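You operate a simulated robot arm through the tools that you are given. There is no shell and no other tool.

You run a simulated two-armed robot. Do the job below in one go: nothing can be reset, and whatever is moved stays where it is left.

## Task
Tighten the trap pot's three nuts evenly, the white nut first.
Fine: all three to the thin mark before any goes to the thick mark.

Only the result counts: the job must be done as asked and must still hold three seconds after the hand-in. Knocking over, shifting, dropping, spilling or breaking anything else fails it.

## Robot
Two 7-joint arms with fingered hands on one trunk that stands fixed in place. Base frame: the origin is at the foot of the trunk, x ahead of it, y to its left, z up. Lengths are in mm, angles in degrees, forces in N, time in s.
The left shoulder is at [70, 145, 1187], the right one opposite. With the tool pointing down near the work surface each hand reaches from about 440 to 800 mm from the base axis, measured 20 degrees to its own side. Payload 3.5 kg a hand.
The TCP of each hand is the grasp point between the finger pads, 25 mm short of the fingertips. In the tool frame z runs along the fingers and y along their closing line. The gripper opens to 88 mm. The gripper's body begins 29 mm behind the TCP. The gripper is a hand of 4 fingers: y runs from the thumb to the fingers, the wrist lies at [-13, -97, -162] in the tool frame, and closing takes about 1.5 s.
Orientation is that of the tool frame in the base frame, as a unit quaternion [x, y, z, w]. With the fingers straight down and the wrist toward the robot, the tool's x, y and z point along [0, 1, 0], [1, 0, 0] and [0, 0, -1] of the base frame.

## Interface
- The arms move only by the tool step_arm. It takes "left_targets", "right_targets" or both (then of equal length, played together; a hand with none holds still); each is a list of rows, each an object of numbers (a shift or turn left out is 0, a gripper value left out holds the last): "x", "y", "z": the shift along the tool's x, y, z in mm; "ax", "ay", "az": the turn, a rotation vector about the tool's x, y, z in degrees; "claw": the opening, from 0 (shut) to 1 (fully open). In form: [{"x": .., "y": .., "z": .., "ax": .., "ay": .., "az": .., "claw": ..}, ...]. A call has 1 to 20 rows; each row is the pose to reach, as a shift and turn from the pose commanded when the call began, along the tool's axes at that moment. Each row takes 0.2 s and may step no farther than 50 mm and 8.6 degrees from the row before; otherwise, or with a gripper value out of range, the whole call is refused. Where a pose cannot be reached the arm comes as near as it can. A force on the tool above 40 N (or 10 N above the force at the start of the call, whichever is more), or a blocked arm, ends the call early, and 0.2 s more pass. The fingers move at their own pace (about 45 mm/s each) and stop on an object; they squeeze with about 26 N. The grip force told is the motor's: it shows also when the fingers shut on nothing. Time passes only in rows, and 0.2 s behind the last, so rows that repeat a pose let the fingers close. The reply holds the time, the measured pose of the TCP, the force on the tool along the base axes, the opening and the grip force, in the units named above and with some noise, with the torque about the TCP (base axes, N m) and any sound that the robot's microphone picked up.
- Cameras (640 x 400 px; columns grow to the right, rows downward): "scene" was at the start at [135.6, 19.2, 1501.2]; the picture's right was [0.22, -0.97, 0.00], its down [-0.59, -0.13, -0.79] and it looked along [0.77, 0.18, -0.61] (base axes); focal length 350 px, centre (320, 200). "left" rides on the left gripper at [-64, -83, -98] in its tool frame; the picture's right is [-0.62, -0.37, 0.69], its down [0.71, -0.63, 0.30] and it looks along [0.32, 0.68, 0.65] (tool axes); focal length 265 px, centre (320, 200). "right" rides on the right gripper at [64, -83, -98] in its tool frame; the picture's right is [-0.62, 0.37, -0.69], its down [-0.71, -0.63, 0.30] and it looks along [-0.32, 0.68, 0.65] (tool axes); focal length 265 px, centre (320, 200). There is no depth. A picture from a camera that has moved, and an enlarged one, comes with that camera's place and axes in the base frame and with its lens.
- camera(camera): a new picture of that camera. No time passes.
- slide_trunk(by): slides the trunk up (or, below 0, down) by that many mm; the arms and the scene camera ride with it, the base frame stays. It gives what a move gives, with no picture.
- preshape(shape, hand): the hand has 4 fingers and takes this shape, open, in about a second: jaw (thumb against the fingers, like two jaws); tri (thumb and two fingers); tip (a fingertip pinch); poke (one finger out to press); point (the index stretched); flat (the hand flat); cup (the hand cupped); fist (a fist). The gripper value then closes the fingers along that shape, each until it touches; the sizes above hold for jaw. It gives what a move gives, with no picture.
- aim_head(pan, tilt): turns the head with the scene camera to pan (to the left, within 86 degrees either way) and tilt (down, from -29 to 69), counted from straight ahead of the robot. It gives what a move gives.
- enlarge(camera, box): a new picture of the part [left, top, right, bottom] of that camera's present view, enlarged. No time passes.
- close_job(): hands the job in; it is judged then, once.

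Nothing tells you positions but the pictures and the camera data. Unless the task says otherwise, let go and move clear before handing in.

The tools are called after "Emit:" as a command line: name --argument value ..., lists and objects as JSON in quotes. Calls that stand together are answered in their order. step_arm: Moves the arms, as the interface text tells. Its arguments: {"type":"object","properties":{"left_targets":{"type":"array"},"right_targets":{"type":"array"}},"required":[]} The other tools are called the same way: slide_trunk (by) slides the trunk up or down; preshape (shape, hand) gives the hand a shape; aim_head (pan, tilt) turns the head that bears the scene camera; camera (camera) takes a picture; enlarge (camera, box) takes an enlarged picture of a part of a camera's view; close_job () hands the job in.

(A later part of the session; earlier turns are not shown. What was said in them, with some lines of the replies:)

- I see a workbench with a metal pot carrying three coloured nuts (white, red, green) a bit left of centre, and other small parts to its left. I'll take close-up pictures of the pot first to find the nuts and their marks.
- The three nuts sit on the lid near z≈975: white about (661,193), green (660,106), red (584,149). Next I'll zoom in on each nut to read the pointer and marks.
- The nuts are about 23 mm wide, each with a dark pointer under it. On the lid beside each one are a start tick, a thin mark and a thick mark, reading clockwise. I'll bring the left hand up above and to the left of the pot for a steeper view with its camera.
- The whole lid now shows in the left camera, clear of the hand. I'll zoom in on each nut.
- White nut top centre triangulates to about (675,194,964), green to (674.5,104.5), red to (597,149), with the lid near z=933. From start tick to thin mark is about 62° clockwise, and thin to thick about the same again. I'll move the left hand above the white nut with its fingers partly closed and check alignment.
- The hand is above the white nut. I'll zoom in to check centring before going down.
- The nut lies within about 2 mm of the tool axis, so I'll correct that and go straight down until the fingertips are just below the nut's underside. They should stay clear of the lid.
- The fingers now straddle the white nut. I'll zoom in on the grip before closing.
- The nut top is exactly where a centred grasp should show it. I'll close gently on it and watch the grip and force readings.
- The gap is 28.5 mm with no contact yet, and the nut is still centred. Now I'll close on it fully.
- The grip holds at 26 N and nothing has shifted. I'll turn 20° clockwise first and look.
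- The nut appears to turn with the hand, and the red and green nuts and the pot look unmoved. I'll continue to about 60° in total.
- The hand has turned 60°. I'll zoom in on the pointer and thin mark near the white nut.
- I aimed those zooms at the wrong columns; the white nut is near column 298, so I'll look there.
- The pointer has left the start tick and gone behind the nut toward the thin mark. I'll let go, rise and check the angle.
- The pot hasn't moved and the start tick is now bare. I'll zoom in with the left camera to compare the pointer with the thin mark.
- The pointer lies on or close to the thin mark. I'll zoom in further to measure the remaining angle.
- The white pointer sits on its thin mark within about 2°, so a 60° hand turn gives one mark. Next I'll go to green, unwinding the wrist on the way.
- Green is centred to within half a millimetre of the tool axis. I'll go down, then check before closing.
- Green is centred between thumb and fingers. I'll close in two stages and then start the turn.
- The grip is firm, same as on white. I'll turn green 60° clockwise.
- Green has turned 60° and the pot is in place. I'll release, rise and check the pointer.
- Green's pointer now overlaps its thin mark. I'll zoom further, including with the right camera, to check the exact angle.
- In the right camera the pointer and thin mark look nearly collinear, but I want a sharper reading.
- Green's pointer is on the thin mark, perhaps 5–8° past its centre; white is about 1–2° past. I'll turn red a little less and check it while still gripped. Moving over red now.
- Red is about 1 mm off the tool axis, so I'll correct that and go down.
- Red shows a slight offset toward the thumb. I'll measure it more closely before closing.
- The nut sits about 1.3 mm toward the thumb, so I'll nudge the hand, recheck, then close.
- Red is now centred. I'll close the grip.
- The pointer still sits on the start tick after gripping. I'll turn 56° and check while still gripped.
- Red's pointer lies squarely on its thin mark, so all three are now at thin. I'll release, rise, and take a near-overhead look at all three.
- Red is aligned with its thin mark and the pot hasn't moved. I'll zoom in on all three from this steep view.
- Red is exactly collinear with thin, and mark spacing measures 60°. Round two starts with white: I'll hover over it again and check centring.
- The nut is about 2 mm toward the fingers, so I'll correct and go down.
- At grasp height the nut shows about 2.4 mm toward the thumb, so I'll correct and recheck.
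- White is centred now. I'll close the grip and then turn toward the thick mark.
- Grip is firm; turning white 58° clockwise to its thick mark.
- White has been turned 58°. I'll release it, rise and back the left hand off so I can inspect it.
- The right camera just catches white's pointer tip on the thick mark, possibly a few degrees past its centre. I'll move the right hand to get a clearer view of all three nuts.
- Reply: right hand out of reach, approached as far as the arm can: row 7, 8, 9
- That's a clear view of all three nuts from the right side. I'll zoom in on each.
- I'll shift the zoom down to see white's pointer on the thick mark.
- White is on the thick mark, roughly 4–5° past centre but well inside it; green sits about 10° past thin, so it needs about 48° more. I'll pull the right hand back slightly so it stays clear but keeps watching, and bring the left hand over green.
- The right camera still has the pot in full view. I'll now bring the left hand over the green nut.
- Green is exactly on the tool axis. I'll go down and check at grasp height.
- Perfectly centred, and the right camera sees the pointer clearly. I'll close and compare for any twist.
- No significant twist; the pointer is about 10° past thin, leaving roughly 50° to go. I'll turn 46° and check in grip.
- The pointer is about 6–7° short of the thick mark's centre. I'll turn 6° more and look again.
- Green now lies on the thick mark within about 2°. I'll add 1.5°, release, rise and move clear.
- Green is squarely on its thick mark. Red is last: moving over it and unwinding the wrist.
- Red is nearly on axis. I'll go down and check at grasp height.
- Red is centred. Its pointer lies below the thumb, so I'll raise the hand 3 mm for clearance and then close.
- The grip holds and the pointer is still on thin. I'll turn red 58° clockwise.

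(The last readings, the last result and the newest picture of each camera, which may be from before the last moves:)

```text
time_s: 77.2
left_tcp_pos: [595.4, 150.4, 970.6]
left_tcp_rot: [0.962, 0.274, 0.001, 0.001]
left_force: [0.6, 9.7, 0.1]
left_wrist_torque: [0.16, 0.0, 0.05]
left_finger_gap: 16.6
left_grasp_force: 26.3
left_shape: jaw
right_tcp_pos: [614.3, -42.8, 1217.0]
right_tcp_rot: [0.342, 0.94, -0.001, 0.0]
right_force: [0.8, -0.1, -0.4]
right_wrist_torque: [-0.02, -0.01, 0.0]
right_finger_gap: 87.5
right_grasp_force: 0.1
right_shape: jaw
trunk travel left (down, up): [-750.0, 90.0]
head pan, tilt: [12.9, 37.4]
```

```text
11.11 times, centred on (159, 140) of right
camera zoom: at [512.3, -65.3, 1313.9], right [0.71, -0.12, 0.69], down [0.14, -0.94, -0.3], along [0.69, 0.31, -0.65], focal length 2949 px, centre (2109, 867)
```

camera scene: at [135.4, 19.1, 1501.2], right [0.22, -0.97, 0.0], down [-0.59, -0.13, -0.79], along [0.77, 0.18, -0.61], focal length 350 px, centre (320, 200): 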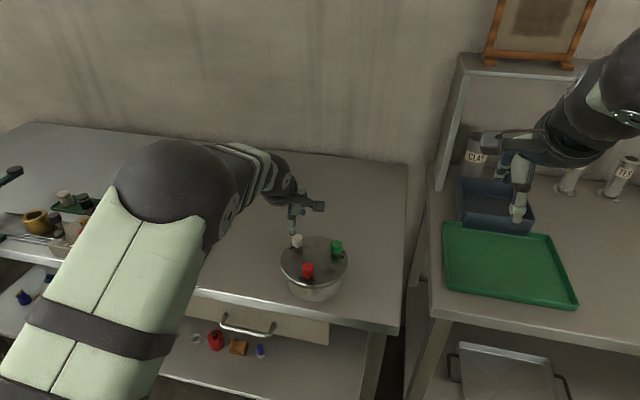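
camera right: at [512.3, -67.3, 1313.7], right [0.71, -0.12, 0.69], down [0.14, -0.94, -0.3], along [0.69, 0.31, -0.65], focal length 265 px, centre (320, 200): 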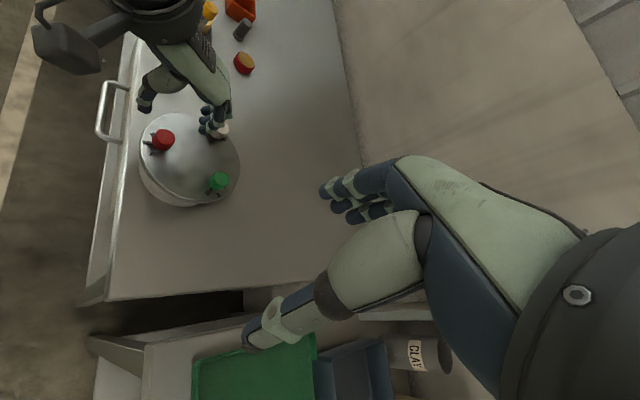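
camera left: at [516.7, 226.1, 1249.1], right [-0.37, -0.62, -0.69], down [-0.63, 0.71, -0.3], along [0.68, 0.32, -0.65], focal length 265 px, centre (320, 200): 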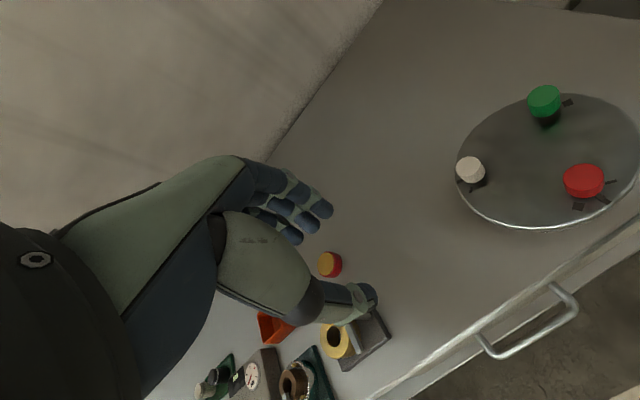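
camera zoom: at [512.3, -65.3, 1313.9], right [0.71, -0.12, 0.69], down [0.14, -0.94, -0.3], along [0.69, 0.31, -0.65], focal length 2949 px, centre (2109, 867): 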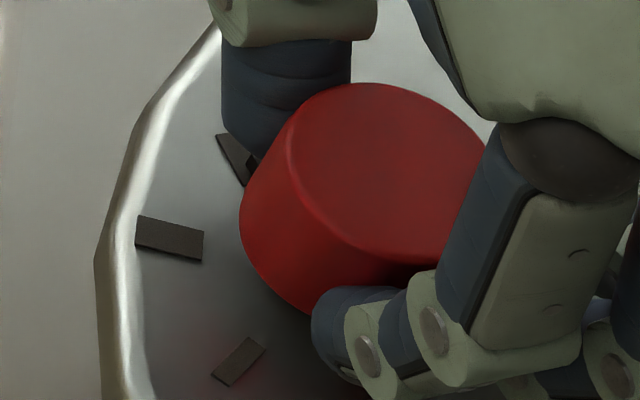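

Red's pointer appears to be on the thick mark. I'll release, rise, back the hand off and inspect.

Emit:
step_arm --left_targets '[{"claw": 0.55}, {"claw": 0.55}, {"claw": 0.55}, {"claw": 0.55}, {"z": -8}, {"z": -18}, {"z": -30}, {"z": -42}, {"z": -55}, {"z": -65}, {"x": 12, "y": -1.5, "z": -78, "az": -7.25}, {"x": 24, "y": -3, "z": -91, "az": -14.5}, {"x": 36, "y": -4.6, "z": -104, "az": -21.75}, {"x": 48, "y": -6.1, "z": -117, "az": -29}, {"x": 60, "y": -7.7, "z": -130, "az": -36.25}, {"x": 72, "y": -9.2, "z": -143, "az": -43.5}, {"x": 84, "y": -10.8, "z": -157, "az": -50.75}, {"x": 96.3, "y": -12.3, "z": -170, "az": -58}, {"x": 96.3, "y": -12.3, "z": -170, "az": -58}]'

Emit:
camera --camera "left"

Emit:
enlarge --camera "scene" --box '[285, 260, 325, 285]'

Emit:
enlarge --camera "left" --box '[545, 280, 629, 340]'

```text
time_s: 81.2
left_tcp_pos: [670.6, 210.1, 1139.3]
left_tcp_rot: [0.707, 0.707, 0.0, 0.0]
left_force: [0.2, -0.4, 0.3]
left_wrist_torque: [0.01, -0.02, 0.01]
left_finger_gap: 48.2
left_grasp_force: 0.1
left_shape: jaw
right_tcp_pos: [615.6, -43.6, 1215.9]
right_tcp_rot: [0.343, 0.939, -0.001, 0.0]
right_force: [-0.9, -0.2, 0.3]
right_wrist_torque: [0.0, 0.02, 0.01]
right_finger_gap: 87.7
right_grasp_force: 0.0
right_shape: jaw
trunk travel left (down, up): [-750.0, 90.0]
head pan, tilt: [12.9, 37.4]
```

```text
taken
camera left: at [587.4, 145.8, 1239.1], right [-0.37, -0.62, -0.69], down [-0.63, 0.71, -0.3], along [0.68, 0.33, -0.65], focal length 265 px, centre (320, 200)
```

left: 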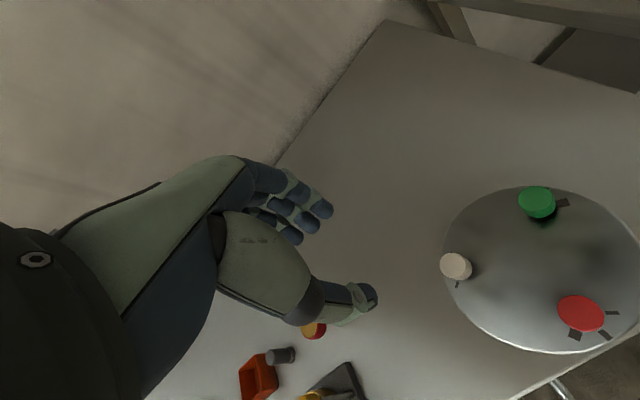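

```text
16.00 times, centred on (305, 272) of scene
camera zoom: at [135.7, 19.3, 1501.2], right [0.22, -0.97, 0.0], down [-0.59, -0.14, -0.79], along [0.77, 0.18, -0.61], focal length 5592 px, centre (560, -960)
```

zoom: 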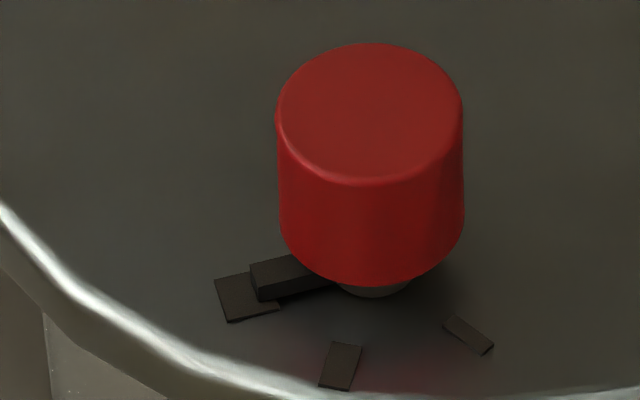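

```text
6.67 times, centred on (587, 310) of left
camera zoom: at [587.4, 145.8, 1239.1], right [-0.37, -0.62, -0.69], down [-0.63, 0.71, -0.3], along [0.68, 0.33, -0.65], focal length 1769 px, centre (-1460, -533)
```

zoom: 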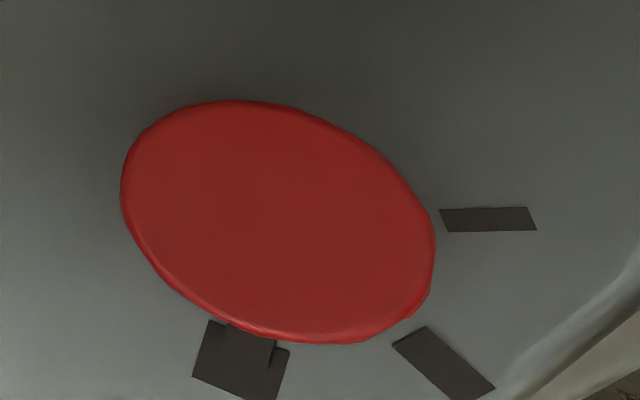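

Red sits centrally on its thick mark. Now I'll re-check white and the others with the right camera.

Emit:
camera --camera "right"

Emit:
enlarge --camera "right" --box '[205, 120, 245, 145]'

Emit:
enlarge --camera "right" --box '[135, 122, 183, 158]'

Emit:
enlarge --camera "left" --box '[510, 175, 580, 225]'

```text
taken
camera right: at [512.1, -67.3, 1313.8], right [0.71, -0.12, 0.69], down [0.14, -0.94, -0.3], along [0.69, 0.31, -0.65], focal length 265 px, centre (320, 200)
```

right: 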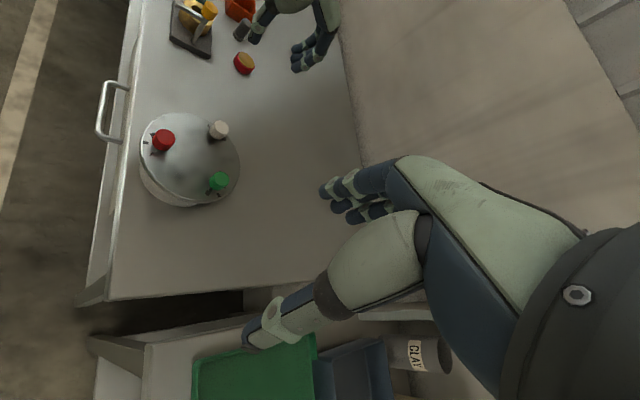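

```text
16.00 times, centred on (225, 132) of right
camera zoom: at [512.1, -67.3, 1313.8], right [0.71, -0.12, 0.69], down [0.14, -0.94, -0.3], along [0.69, 0.31, -0.65], focal length 4246 px, centre (1840, 1280)
```

zoom: 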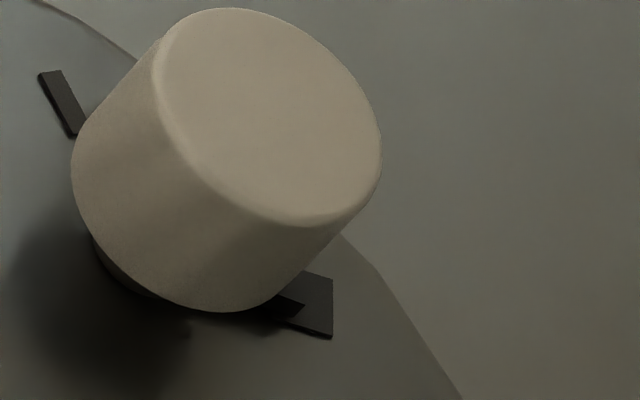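

```text
11.11 times, centred on (159, 140) of right
camera zoom: at [512.1, -67.3, 1313.8], right [0.71, -0.12, 0.69], down [0.14, -0.94, -0.3], along [0.69, 0.31, -0.65], focal length 2949 px, centre (2109, 867)
```

zoom: 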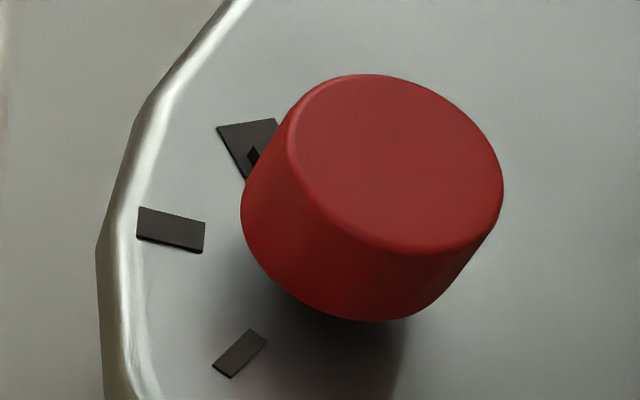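

```text
8.00 times, centred on (545, 200) of left
camera zoom: at [587.4, 145.8, 1239.1], right [-0.37, -0.62, -0.69], down [-0.63, 0.71, -0.3], along [0.68, 0.33, -0.65], focal length 2123 px, centre (-1480, 200)
```

zoom: 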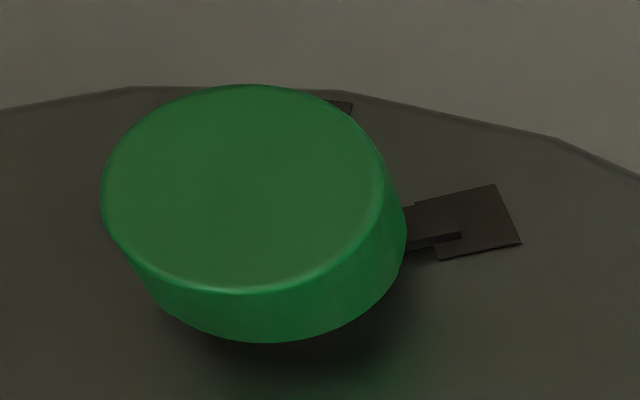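

Red and green are well placed on thick. White reads about 5° past its centre, so I'll move the left camera nearly over white for a parallax-free reading.

Emit:
step_arm --left_targets '[{"x": -3.3, "y": 13.6, "z": 17.4}, {"x": -6.6, "y": 27.2, "z": 34.8}, {"x": -9.9, "y": 40.8, "z": 52.2}, {"x": -13.2, "y": 54.4, "z": 69.6}, {"x": -16.5, "y": 68, "z": 87}, {"x": -16.5, "y": 68, "z": 87}]'

Emit:
camera --camera "left"

Emit:
enlarge --camera "left" --box '[440, 320, 510, 380]'

```text
time_s: 82.6
left_tcp_pos: [739.5, 192.3, 1053.4]
left_tcp_rot: [0.707, 0.707, 0.0, 0.0]
left_force: [-0.9, -0.2, 0.6]
left_wrist_torque: [-0.01, 0.0, -0.01]
left_finger_gap: 48.0
left_grasp_force: 0.0
left_shape: jaw
right_tcp_pos: [613.2, -44.9, 1217.4]
right_tcp_rot: [0.343, 0.939, 0.0, 0.002]
right_force: [-0.3, 0.2, -0.1]
right_wrist_torque: [-0.01, -0.02, -0.02]
right_finger_gap: 87.4
right_grasp_force: 0.0
right_shape: jaw
trunk travel left (down, up): [-750.0, 90.0]
head pan, tilt: [12.9, 37.4]
```

```text
taken
camera left: at [654.3, 128.8, 1152.0], right [-0.37, -0.62, -0.69], down [-0.63, 0.71, -0.3], along [0.68, 0.32, -0.65], focal length 265 px, centre (320, 200)
```

left: 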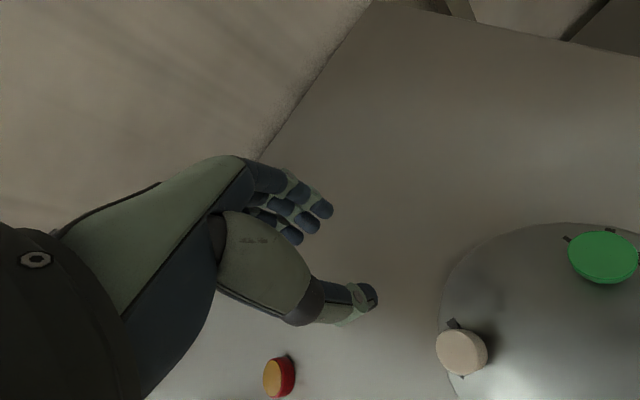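

```text
6.67 times, centred on (475, 350) of left
camera zoom: at [654.3, 128.8, 1152.0], right [-0.37, -0.62, -0.69], down [-0.63, 0.71, -0.3], along [0.68, 0.32, -0.65], focal length 1769 px, centre (-713, -800)
```

zoom: 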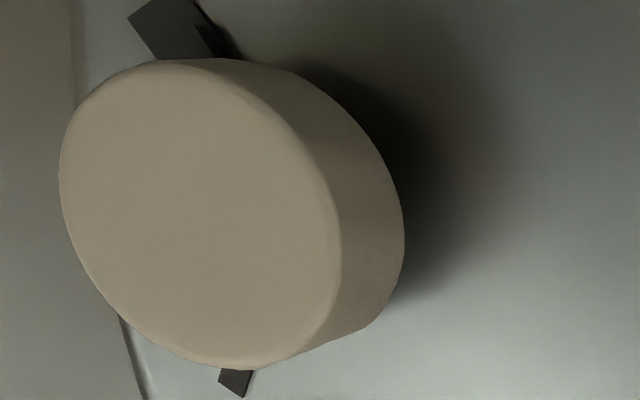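

Emit:
enlarge --camera "left" --box '[436, 308, 476, 333]'

Emit:
enlarge --camera "left" --box '[556, 220, 640, 290]'

```text
16.00 times, centred on (456, 320) of left
camera zoom: at [654.3, 128.8, 1152.0], right [-0.37, -0.62, -0.69], down [-0.63, 0.71, -0.3], along [0.68, 0.32, -0.65], focal length 4246 px, centre (-1856, -1728)
```

zoom: 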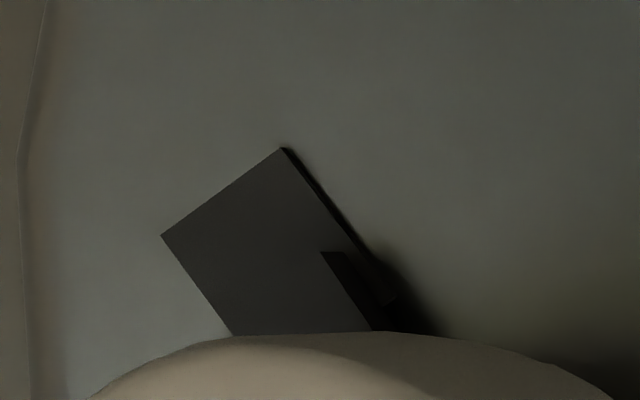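

```text
5.71 times, centred on (598, 255) of left
camera zoom: at [654.3, 128.8, 1152.0], right [-0.37, -0.62, -0.69], down [-0.63, 0.71, -0.3], along [0.68, 0.32, -0.65], focal length 1517 px, centre (-1269, -114)
```

zoom: 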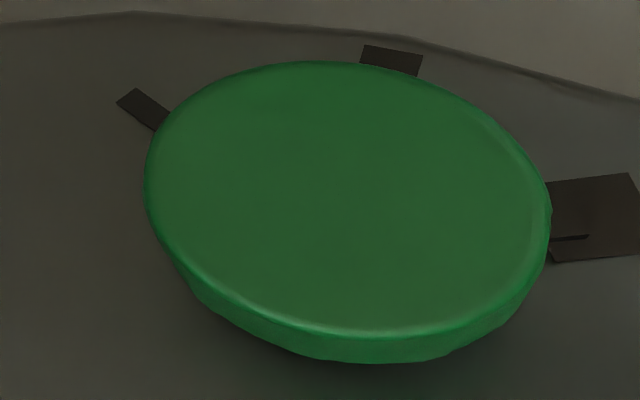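

White's pointer lies wholly within the thick mark, about 4° past its centre; red and green are within about 2°. All three are at thick and the pot hasn't shifted. I'll retreat the left hand and take one last look.

Emit:
step_arm --left_targets '[{"z": -20}, {"z": -45}, {"z": -70}, {"x": 20, "y": -28, "z": -85}, {"x": 40, "y": -56, "z": -95}, {"x": 60, "y": -84, "z": -105}, {"x": 80, "y": -112, "z": -110}, {"x": 98, "y": -139, "z": -115}, {"x": 98, "y": -139, "z": -115}]'

Emit:
camera --camera "scene"

Emit:
enlarge --camera "scene" --box '[260, 215, 370, 310]'

Emit:
camera --camera "right"

```text
time_s: 84.6
left_tcp_pos: [600.4, 290.2, 1168.5]
left_tcp_rot: [0.708, 0.706, -0.001, -0.001]
left_force: [0.0, 0.4, -0.3]
left_wrist_torque: [0.01, 0.0, 0.0]
left_finger_gap: 47.8
left_grasp_force: 0.0
left_shape: jaw
right_tcp_pos: [616.0, -45.5, 1216.3]
right_tcp_rot: [0.343, 0.939, 0.0, 0.0]
right_force: [-0.3, -1.2, 0.6]
right_wrist_torque: [0.0, 0.0, 0.0]
right_finger_gap: 87.6
right_grasp_force: 0.0
right_shape: jaw
trunk travel left (down, up): [-750.0, 90.0]
head pan, tilt: [12.9, 37.4]
```

```text
taken
camera scene: at [136.8, 18.7, 1501.0], right [0.22, -0.97, 0.0], down [-0.59, -0.13, -0.79], along [0.77, 0.18, -0.61], focal length 350 px, centre (320, 200)
```

scene: 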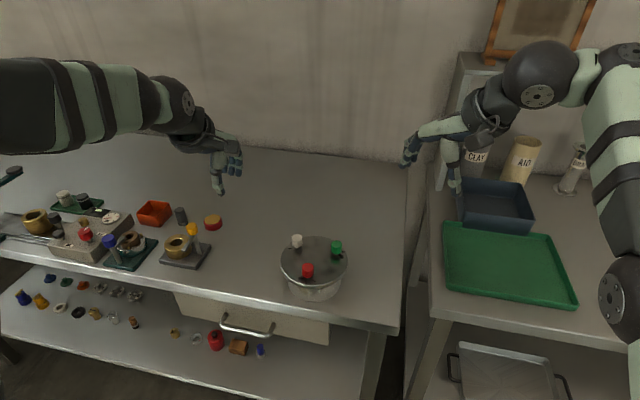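

```text
4.21 times, centred on (315, 262) of scene
camera zoom: at [136.8, 18.7, 1501.0], right [0.22, -0.97, 0.0], down [-0.59, -0.13, -0.79], along [0.77, 0.18, -0.61], focal length 1472 px, centre (341, -63)
```

zoom: 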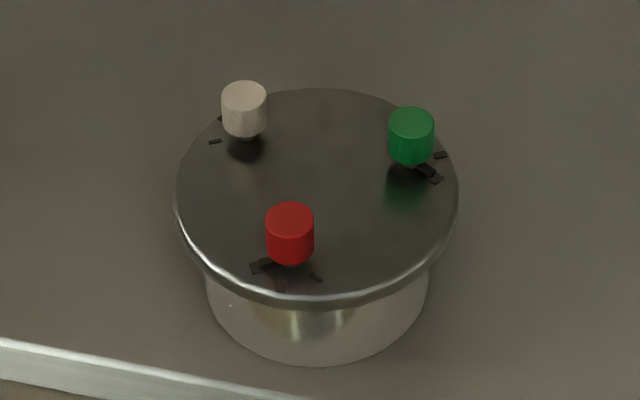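

```text
taken
camera right: at [513.0, -67.9, 1313.4], right [0.71, -0.12, 0.69], down [0.14, -0.94, -0.3], along [0.69, 0.31, -0.65], focal length 265 px, centre (320, 200)
```

right: 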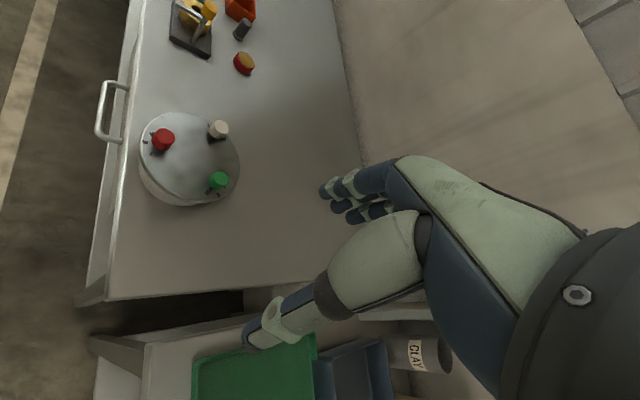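

All three nuts stand at their thick marks. White went to the thin mark first, and all three were at thin before any went on to thick. The pot and everything around it are where they were, and both hands are clear, so I'm handing the job in.

Emit:
close_job

```text
The job is handed in.
```

All three nuts on the trap pot are now at their thick marks, and I've handed the job in. I haven't seen the result of the judging.

- **Order:** White went to the thin mark first, then green, then red. Only then did I take them on to the thick mark: white, green, red.
- **Thin marks:** White and red stopped within about 2° of the thin mark. Green overshot it by 8–10°, and I did not turn it back.
- **Final positions:** Red and green are within about 2° of the centre of their thick marks. White is about 4° past centre, but its pointer is still fully inside the mark.
- **Surroundings:** The pot stayed where it was, and nothing else on the bench looks disturbed. Both hands have let go and are clear.
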